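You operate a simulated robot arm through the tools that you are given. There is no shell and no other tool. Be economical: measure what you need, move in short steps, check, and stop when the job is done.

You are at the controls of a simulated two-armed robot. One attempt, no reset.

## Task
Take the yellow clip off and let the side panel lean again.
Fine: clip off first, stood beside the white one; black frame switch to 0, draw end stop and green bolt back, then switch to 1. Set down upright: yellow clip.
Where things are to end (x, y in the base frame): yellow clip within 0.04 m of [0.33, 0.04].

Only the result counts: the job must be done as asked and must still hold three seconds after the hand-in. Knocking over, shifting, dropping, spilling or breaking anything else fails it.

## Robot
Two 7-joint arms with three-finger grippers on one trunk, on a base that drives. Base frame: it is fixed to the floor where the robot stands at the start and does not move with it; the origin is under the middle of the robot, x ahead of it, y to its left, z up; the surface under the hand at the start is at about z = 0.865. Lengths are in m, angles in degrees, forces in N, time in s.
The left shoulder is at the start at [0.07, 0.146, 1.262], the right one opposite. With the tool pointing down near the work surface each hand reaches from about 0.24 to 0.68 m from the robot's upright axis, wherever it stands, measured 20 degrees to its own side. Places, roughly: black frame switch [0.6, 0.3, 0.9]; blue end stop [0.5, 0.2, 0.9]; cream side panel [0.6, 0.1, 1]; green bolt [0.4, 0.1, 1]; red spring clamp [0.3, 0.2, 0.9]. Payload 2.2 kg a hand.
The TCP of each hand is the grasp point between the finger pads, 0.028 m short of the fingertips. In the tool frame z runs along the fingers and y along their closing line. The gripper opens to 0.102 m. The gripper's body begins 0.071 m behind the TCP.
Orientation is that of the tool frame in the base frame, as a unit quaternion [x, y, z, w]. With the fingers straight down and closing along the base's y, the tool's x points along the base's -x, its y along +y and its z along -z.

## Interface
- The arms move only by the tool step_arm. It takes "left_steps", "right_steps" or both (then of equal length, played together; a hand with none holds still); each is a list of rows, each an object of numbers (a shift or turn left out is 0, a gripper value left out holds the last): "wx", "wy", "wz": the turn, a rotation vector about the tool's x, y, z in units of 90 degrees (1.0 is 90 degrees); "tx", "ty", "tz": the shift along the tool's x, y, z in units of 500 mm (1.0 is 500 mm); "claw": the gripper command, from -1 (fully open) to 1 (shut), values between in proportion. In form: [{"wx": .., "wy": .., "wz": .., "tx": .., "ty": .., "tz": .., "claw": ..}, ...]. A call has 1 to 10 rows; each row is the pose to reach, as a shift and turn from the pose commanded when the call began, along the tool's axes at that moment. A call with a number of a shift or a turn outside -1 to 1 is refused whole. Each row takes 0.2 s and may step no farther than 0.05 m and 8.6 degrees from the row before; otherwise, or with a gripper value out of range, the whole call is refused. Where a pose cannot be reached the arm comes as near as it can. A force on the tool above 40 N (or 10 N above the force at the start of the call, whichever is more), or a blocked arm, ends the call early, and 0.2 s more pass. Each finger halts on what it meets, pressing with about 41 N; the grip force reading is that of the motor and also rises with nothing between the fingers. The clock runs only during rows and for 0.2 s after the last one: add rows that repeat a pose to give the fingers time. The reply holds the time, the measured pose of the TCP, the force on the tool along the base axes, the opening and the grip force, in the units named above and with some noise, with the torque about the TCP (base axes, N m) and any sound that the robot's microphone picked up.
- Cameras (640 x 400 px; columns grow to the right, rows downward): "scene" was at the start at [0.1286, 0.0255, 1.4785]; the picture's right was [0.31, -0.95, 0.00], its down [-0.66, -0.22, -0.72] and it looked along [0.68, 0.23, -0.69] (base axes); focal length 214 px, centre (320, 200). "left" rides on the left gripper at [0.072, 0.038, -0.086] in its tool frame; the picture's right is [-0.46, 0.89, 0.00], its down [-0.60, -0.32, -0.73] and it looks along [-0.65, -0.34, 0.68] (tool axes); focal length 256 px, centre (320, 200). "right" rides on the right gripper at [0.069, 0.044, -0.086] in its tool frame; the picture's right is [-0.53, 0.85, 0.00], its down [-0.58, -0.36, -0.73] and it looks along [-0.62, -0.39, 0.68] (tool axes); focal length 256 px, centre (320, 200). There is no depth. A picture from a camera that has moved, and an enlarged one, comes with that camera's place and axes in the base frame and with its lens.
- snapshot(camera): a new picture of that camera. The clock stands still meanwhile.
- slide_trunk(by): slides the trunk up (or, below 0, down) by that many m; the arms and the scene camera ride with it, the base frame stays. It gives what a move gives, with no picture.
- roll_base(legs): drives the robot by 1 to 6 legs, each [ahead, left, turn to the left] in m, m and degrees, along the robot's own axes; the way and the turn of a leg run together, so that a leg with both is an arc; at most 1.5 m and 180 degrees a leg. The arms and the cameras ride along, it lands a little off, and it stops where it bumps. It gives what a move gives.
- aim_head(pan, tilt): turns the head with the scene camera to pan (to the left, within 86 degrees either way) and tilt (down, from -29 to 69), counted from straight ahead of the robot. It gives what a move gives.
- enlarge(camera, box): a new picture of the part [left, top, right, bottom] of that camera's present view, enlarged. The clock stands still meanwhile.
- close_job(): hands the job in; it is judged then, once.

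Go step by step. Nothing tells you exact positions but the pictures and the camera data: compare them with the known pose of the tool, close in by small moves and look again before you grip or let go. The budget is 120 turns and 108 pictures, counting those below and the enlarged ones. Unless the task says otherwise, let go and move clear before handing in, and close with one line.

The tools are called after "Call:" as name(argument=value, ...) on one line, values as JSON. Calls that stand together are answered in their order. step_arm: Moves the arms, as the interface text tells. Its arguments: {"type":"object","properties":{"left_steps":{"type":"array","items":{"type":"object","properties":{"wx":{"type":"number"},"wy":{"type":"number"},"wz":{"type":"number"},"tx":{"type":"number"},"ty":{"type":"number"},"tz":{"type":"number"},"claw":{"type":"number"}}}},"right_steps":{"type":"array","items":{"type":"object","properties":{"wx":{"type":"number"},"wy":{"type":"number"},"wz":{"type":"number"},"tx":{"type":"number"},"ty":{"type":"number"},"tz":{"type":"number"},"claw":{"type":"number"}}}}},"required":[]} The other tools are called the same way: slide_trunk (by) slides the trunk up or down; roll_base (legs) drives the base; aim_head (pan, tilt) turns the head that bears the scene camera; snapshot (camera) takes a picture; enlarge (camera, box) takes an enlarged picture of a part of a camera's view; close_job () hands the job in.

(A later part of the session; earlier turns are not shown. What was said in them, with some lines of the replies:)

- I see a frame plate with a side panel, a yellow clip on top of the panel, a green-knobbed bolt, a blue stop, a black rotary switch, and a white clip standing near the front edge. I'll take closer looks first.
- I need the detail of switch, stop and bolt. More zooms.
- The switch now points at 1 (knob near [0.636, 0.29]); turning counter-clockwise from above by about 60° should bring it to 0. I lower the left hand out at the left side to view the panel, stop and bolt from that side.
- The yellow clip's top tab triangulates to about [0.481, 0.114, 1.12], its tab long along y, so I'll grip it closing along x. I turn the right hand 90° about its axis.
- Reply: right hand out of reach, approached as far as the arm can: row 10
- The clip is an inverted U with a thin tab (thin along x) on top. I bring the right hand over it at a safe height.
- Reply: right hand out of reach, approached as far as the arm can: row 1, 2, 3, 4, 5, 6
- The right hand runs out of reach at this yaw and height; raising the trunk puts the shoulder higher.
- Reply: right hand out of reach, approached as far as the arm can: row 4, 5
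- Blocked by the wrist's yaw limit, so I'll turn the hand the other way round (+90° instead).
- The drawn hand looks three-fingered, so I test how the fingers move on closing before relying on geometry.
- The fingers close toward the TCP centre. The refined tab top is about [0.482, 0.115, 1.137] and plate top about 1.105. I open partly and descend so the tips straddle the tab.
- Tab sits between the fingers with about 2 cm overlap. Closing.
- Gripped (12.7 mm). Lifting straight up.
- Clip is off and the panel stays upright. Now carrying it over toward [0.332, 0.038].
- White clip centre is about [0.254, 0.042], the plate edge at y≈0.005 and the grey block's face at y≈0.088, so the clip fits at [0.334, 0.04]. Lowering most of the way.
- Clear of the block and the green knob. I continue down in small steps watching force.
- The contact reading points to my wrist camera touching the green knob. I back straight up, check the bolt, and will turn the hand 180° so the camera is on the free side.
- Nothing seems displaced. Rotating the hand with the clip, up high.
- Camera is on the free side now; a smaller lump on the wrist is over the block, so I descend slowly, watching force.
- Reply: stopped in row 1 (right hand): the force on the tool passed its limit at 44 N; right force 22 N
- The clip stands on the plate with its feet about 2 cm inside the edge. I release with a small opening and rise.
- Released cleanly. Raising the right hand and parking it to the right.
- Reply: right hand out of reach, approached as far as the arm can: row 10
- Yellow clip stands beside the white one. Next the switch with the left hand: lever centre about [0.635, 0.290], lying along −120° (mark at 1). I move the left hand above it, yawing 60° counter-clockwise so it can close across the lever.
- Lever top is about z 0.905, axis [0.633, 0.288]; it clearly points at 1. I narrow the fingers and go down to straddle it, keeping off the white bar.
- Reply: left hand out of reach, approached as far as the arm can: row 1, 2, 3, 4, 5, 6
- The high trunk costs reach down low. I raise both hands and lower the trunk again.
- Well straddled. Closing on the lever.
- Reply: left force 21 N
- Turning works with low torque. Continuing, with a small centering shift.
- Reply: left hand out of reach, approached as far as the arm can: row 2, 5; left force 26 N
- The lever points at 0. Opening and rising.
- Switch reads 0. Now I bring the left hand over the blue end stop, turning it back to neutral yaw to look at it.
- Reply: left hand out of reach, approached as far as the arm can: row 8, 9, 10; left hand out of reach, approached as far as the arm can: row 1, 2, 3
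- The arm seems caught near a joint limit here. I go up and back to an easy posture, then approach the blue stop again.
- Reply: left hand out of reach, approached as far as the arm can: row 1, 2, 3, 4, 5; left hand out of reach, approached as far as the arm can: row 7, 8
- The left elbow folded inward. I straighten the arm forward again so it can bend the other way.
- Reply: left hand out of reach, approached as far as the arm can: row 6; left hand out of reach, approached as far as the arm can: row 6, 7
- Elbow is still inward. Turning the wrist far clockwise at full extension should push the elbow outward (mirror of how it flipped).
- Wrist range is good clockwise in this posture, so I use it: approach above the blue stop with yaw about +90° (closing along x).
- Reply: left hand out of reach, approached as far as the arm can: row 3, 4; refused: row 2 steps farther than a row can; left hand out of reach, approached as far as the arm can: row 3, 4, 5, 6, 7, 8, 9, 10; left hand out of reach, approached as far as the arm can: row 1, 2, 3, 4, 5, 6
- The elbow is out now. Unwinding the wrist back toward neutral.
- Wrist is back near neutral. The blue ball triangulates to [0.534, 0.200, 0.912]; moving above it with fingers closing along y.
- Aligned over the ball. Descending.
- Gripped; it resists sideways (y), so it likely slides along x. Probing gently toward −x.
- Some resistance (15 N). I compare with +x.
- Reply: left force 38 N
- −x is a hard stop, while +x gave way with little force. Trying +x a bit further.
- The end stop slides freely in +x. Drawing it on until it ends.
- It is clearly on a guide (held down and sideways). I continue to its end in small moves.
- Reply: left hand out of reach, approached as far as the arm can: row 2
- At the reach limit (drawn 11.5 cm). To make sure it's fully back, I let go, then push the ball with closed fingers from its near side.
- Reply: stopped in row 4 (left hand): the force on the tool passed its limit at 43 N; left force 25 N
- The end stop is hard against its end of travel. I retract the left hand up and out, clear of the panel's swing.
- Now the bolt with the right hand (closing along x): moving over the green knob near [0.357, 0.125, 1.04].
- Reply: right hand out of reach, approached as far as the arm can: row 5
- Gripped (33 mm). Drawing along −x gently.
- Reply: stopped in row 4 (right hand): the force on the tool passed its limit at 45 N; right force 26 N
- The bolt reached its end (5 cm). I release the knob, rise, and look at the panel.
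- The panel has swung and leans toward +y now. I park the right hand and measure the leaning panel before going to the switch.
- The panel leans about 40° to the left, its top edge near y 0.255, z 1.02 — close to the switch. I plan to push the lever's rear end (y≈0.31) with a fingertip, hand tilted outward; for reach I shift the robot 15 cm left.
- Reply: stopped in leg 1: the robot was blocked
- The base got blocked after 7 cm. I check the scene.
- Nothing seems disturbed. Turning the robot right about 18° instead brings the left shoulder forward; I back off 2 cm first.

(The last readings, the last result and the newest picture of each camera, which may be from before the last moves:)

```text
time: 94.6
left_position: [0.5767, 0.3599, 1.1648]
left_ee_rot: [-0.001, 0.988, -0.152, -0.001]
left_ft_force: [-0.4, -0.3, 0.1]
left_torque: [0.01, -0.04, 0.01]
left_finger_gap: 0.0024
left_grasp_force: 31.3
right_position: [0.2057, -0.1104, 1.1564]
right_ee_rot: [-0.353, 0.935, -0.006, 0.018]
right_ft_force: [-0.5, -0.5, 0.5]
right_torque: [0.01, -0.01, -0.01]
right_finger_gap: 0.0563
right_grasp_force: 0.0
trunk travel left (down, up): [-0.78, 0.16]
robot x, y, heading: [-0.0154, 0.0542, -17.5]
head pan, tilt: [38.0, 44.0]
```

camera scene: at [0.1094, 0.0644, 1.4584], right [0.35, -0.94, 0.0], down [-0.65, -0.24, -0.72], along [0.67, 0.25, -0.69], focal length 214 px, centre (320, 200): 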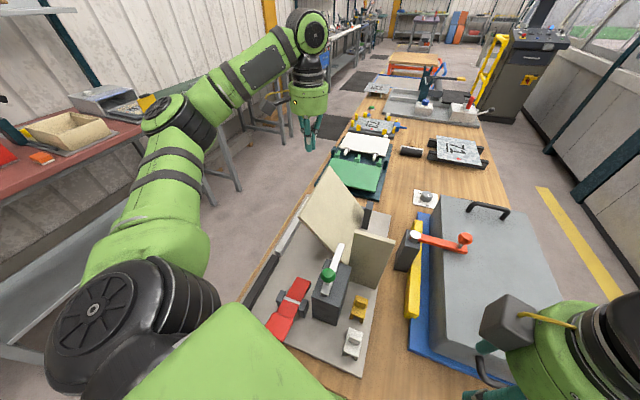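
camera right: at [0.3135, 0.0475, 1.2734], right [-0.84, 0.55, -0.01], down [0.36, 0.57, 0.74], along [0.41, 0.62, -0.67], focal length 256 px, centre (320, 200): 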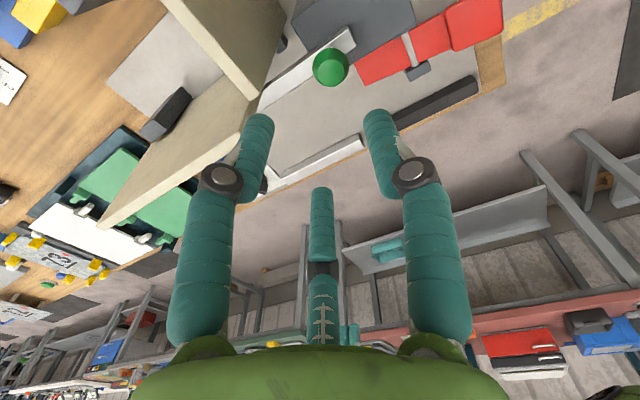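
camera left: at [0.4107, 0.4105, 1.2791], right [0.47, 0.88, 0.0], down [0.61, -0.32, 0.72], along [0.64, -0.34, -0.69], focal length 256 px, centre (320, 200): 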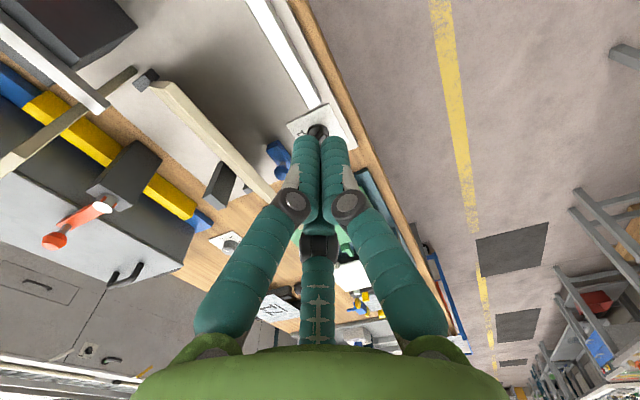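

Call:
step_arm(left_steps=[{"tx": -0.012, "ty": 0.013, "tz": 0.08}, {"tx": -0.024, "ty": 0.026, "tz": 0.16}, {"tx": -0.036, "ty": 0.039, "tz": 0.24}, {"tx": -0.047, "ty": 0.051, "tz": 0.317}])

Call:
snapshot(camera="left")

Call:
enlarge(camera="scene", box=[260, 120, 400, 260])

```text
time: 95.6
left_position: [0.6003, 0.3375, 1.0031]
left_ee_rot: [0.0, 0.988, -0.151, -0.001]
left_ft_force: [0.9, 0.4, 0.2]
left_torque: [0.0, 0.06, 0.06]
left_finger_gap: 0.0019
left_grasp_force: 31.3
right_position: [0.2064, -0.1107, 1.1572]
right_ee_rot: [-0.353, 0.935, -0.006, 0.017]
right_ft_force: [-0.6, 0.3, -0.9]
right_torque: [0.0, -0.02, 0.02]
right_finger_gap: 0.0563
right_grasp_force: 0.0
trunk travel left (down, up): [-0.78, 0.16]
robot x, y, heading: [-0.0188, 0.0518, -17.3]
head pan, tilt: [38.0, 44.0]
```

```text
20 pictures are left
camera left: at [0.5283, 0.4002, 1.074], right [0.46, 0.84, -0.27], down [0.61, -0.08, 0.79], along [0.65, -0.53, -0.55], focal length 256 px, centre (320, 200)
```

left: 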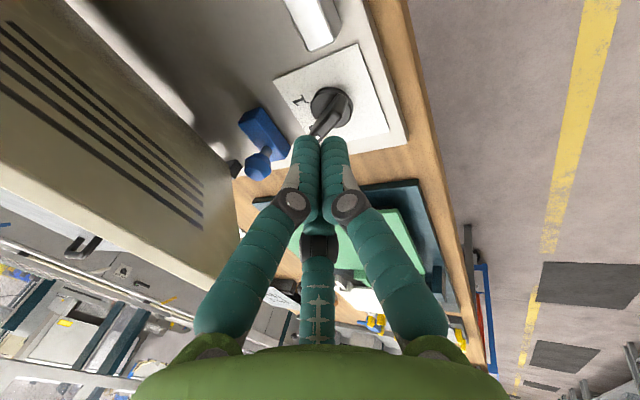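

```text
2.86 times, centred on (330, 190) of scene
camera zoom: at [0.1109, 0.0647, 1.4584], right [0.35, -0.94, 0.0], down [-0.65, -0.24, -0.72], along [0.67, 0.25, -0.7], focal length 613 px, centre (291, 229)
```

zoom: 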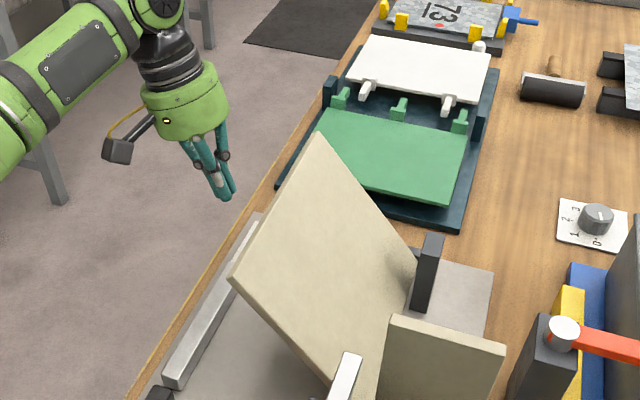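

Call:
enlarge(camera="left", box=[260, 20, 400, 150])

```text
3.08 times, centred on (330, 85) of left
camera zoom: at [0.5283, 0.4002, 1.074], right [0.46, 0.84, -0.27], down [0.61, -0.08, 0.79], along [0.65, -0.53, -0.55], focal length 788 px, centre (289, 554)
```

zoom: 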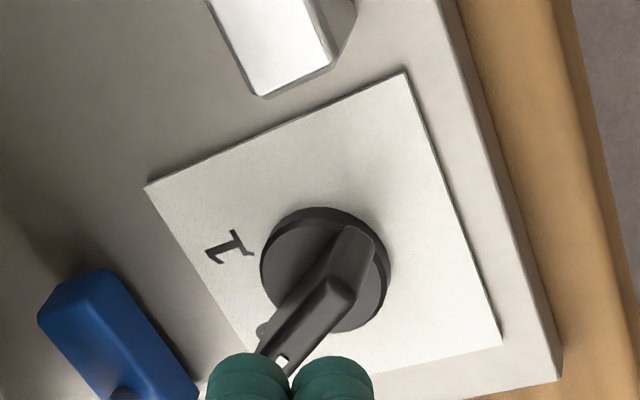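

Finger will land at the −x side of the lever's rear end. Lowering along the tilted tool axis.

Call:
step_arm(left_steps=[{"tx": -0.005, "ty": 0.006, "tz": 0.08}, {"tx": -0.005, "ty": 0.006, "tz": 0.14}, {"tx": -0.005, "ty": 0.006, "tz": 0.192}])

Call:
enlarge(camera="left", box=[230, 40, 410, 200])

```text
time: 96.4
left_position: [0.6017, 0.3121, 0.9118]
left_ee_rot: [-0.001, 0.988, -0.151, -0.002]
left_ft_force: [0.2, -0.3, 0.4]
left_torque: [-0.03, 0.0, -0.01]
left_finger_gap: 0.0021
left_grasp_force: 31.2
right_position: [0.2048, -0.1104, 1.1568]
right_ee_rot: [-0.353, 0.936, -0.007, 0.018]
right_ft_force: [-0.4, 0.3, -0.6]
right_torque: [-0.01, -0.01, 0.0]
right_finger_gap: 0.0563
right_grasp_force: 0.0
trunk travel left (down, up): [-0.78, 0.16]
robot x, y, heading: [-0.0174, 0.0524, -17.4]
head pan, tilt: [38.0, 44.0]
```

```text
2.50 times, centred on (320, 120) of left
camera zoom: at [0.5292, 0.3744, 0.9825], right [0.46, 0.84, -0.27], down [0.61, -0.08, 0.79], along [0.65, -0.53, -0.55], focal length 640 px, centre (320, 400)
```

zoom: 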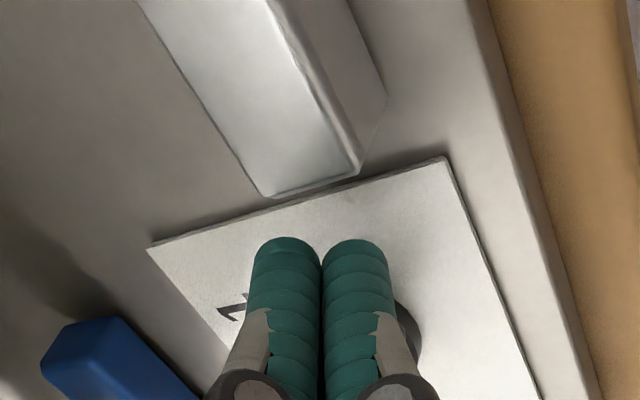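

Call:
step_arm(left_steps=[{"tx": -0.016, "ty": 0.004}, {"tx": -0.028, "ty": 0.007, "tz": -0.002}, {"tx": -0.038, "ty": 0.0095, "tz": -0.003}])

Call:
step_arm(left_steps=[{"tx": -0.008, "ty": 0.008, "tz": -0.002}, {"tx": -0.016, "ty": 0.014, "tz": -0.004}, {"tx": -0.024, "ty": 0.02, "tz": -0.006}])

Call:
enlarge(camera="left", box=[230, 40, 410, 200])

```text
time: 97.2
left_position: [0.6208, 0.3166, 0.9124]
left_ee_rot: [0.0, 0.988, -0.152, -0.002]
left_ft_force: [-0.8, 0.2, -1.6]
left_torque: [-0.01, 0.03, -0.02]
left_finger_gap: 0.0021
left_grasp_force: 31.7
right_position: [0.2057, -0.1109, 1.1562]
right_ee_rot: [-0.352, 0.936, -0.007, 0.017]
right_ft_force: [-0.2, -0.4, 0.3]
right_torque: [-0.01, -0.05, 0.02]
right_finger_gap: 0.0561
right_grasp_force: 0.1
trunk travel left (down, up): [-0.78, 0.16]
robot x, y, heading: [-0.0155, 0.0531, -17.6]
head pan, tilt: [38.0, 44.0]
```

```text
time: 98.0
left_position: [0.6303, 0.3276, 0.9129]
left_ee_rot: [-0.001, 0.988, -0.152, -0.002]
left_ft_force: [-6.0, 1.8, 1.7]
left_torque: [0.05, 0.16, -0.12]
left_finger_gap: 0.0023
left_grasp_force: 31.8
right_position: [0.2044, -0.1099, 1.1568]
right_ee_rot: [-0.353, 0.936, -0.007, 0.018]
right_ft_force: [-0.8, -0.1, -0.3]
right_torque: [-0.05, 0.03, 0.01]
right_finger_gap: 0.0561
right_grasp_force: 0.0
trunk travel left (down, up): [-0.78, 0.16]
robot x, y, heading: [-0.0153, 0.0521, -17.3]
head pan, tilt: [38.0, 44.0]
```

```text
2.50 times, centred on (320, 120) of left
camera zoom: at [0.5591, 0.3905, 0.9829], right [0.46, 0.84, -0.27], down [0.61, -0.08, 0.79], along [0.64, -0.53, -0.55], focal length 640 px, centre (320, 400)
```

zoom: 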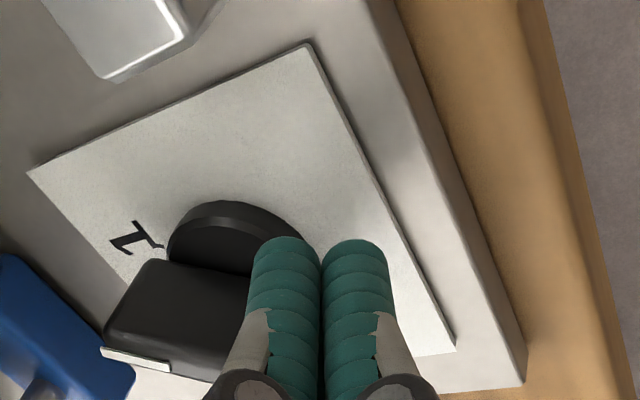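

The lever has swung; I back off and look at where it points.

Call:
step_arm(left_steps=[{"tx": 0.016, "ty": 0.02}, {"tx": 0.02, "ty": 0.04, "tz": -0.06}, {"tx": 0.02, "ty": 0.04, "tz": -0.14}, {"tx": 0.02, "ty": 0.04, "tz": -0.22}])

Call:
enlarge(camera="left", box=[220, 0, 400, 150])

```text
time: 99.0
left_position: [0.6214, 0.3796, 1.012]
left_ee_rot: [-0.001, 0.989, -0.151, -0.001]
left_ft_force: [0.0, 0.3, -0.8]
left_torque: [0.0, -0.01, -0.01]
left_finger_gap: 0.002
left_grasp_force: 31.6
right_position: [0.2058, -0.1116, 1.1579]
right_ee_rot: [-0.352, 0.936, -0.007, 0.019]
right_ft_force: [-0.4, -0.2, -0.2]
right_torque: [-0.01, -0.01, -0.01]
right_finger_gap: 0.0561
right_grasp_force: 0.0
trunk travel left (down, up): [-0.78, 0.16]
robot x, y, heading: [-0.0175, 0.0495, -17.4]
head pan, tilt: [38.0, 44.0]
```

```text
2.67 times, centred on (310, 75) of left
camera zoom: at [0.5503, 0.4417, 1.0826], right [0.46, 0.84, -0.27], down [0.61, -0.08, 0.79], along [0.65, -0.53, -0.55], focal length 683 px, centre (347, 533)
```

zoom: 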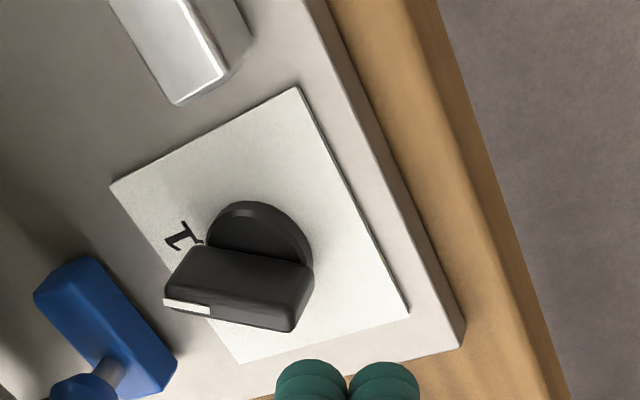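

It reads as 1 within measurement error. I rise, untilt, and verify from above along with the panel.

Call:
step_arm(left_steps=[{"tz": -0.06, "wx": -0.07}, {"tz": -0.12, "wx": -0.14}, {"tz": -0.2, "wx": -0.2}, {"tz": -0.26, "wx": -0.2}, {"tz": -0.26, "wx": -0.2, "tx": 0.08}, {"tz": -0.26, "wx": -0.2, "tx": 0.16}])

Call:
snapshot(camera="left")

Call:
enlarge(camera="scene", box=[240, 150, 420, 370])

```text
time: 100.4
left_position: [0.5407, 0.4185, 1.1366]
left_ee_rot: [-0.001, 1.0, 0.004, -0.001]
left_ft_force: [-0.1, -0.1, -0.2]
left_torque: [0.01, 0.0, 0.03]
left_finger_gap: 0.002
left_grasp_force: 31.5
right_position: [0.2027, -0.1103, 1.1579]
right_ee_rot: [-0.352, 0.936, -0.007, 0.018]
right_ft_force: [-0.3, 0.7, -0.3]
right_torque: [0.01, -0.03, 0.01]
right_finger_gap: 0.056
right_grasp_force: 0.1
trunk travel left (down, up): [-0.78, 0.16]
robot x, y, heading: [-0.0169, 0.0494, -17.4]
head pan, tilt: [38.0, 44.0]
```

```text
14 pictures are left
camera left: at [0.4698, 0.4557, 1.222], right [0.46, 0.89, 0.01], down [0.61, -0.32, 0.73], along [0.65, -0.33, -0.69], focal length 256 px, centre (320, 200)
```

left: 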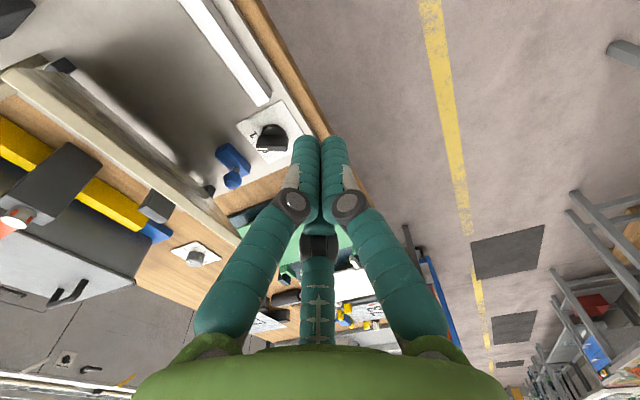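

```text
1.82 times, centred on (330, 260) of scene
camera zoom: at [0.1068, 0.0654, 1.4587], right [0.35, -0.94, 0.0], down [-0.65, -0.24, -0.72], along [0.68, 0.25, -0.69], focal length 390 px, centre (302, 91)
```

zoom: 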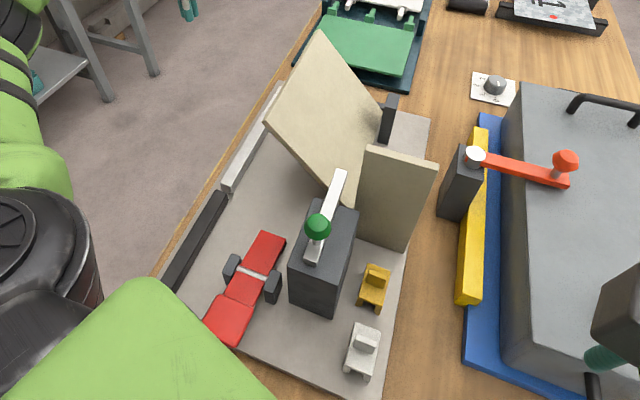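

Call:
enlarge(camera="left", box=[200, 80, 320, 200])

```text
3.33 times, centred on (260, 140) of left
camera zoom: at [0.4698, 0.4557, 1.222], right [0.46, 0.89, 0.01], down [0.61, -0.32, 0.73], along [0.65, -0.33, -0.69], focal length 853 px, centre (520, 400)
```

zoom: 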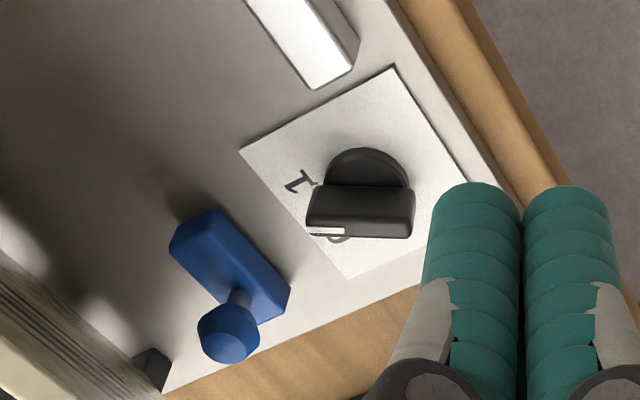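

Everything matches: the switch is at 1 exactly as at the start, end stop and bolt are fully drawn, the panel leans, and the yellow clip stands at about [0.335, 0.04] beside the white one. Both hands are clear, so I hand in.

Call:
close_job()

```text
The job is handed in.
```

The job is handed in. The yellow clip stands upright at about [0.335, 0.04] beside the white one, the end stop and green bolt are drawn fully back, the switch is at 1, and the side panel leans again. On the way, my wrist camera lightly touched the green knob, and the robot base was blocked once while driving left. I saw nothing moved by either.
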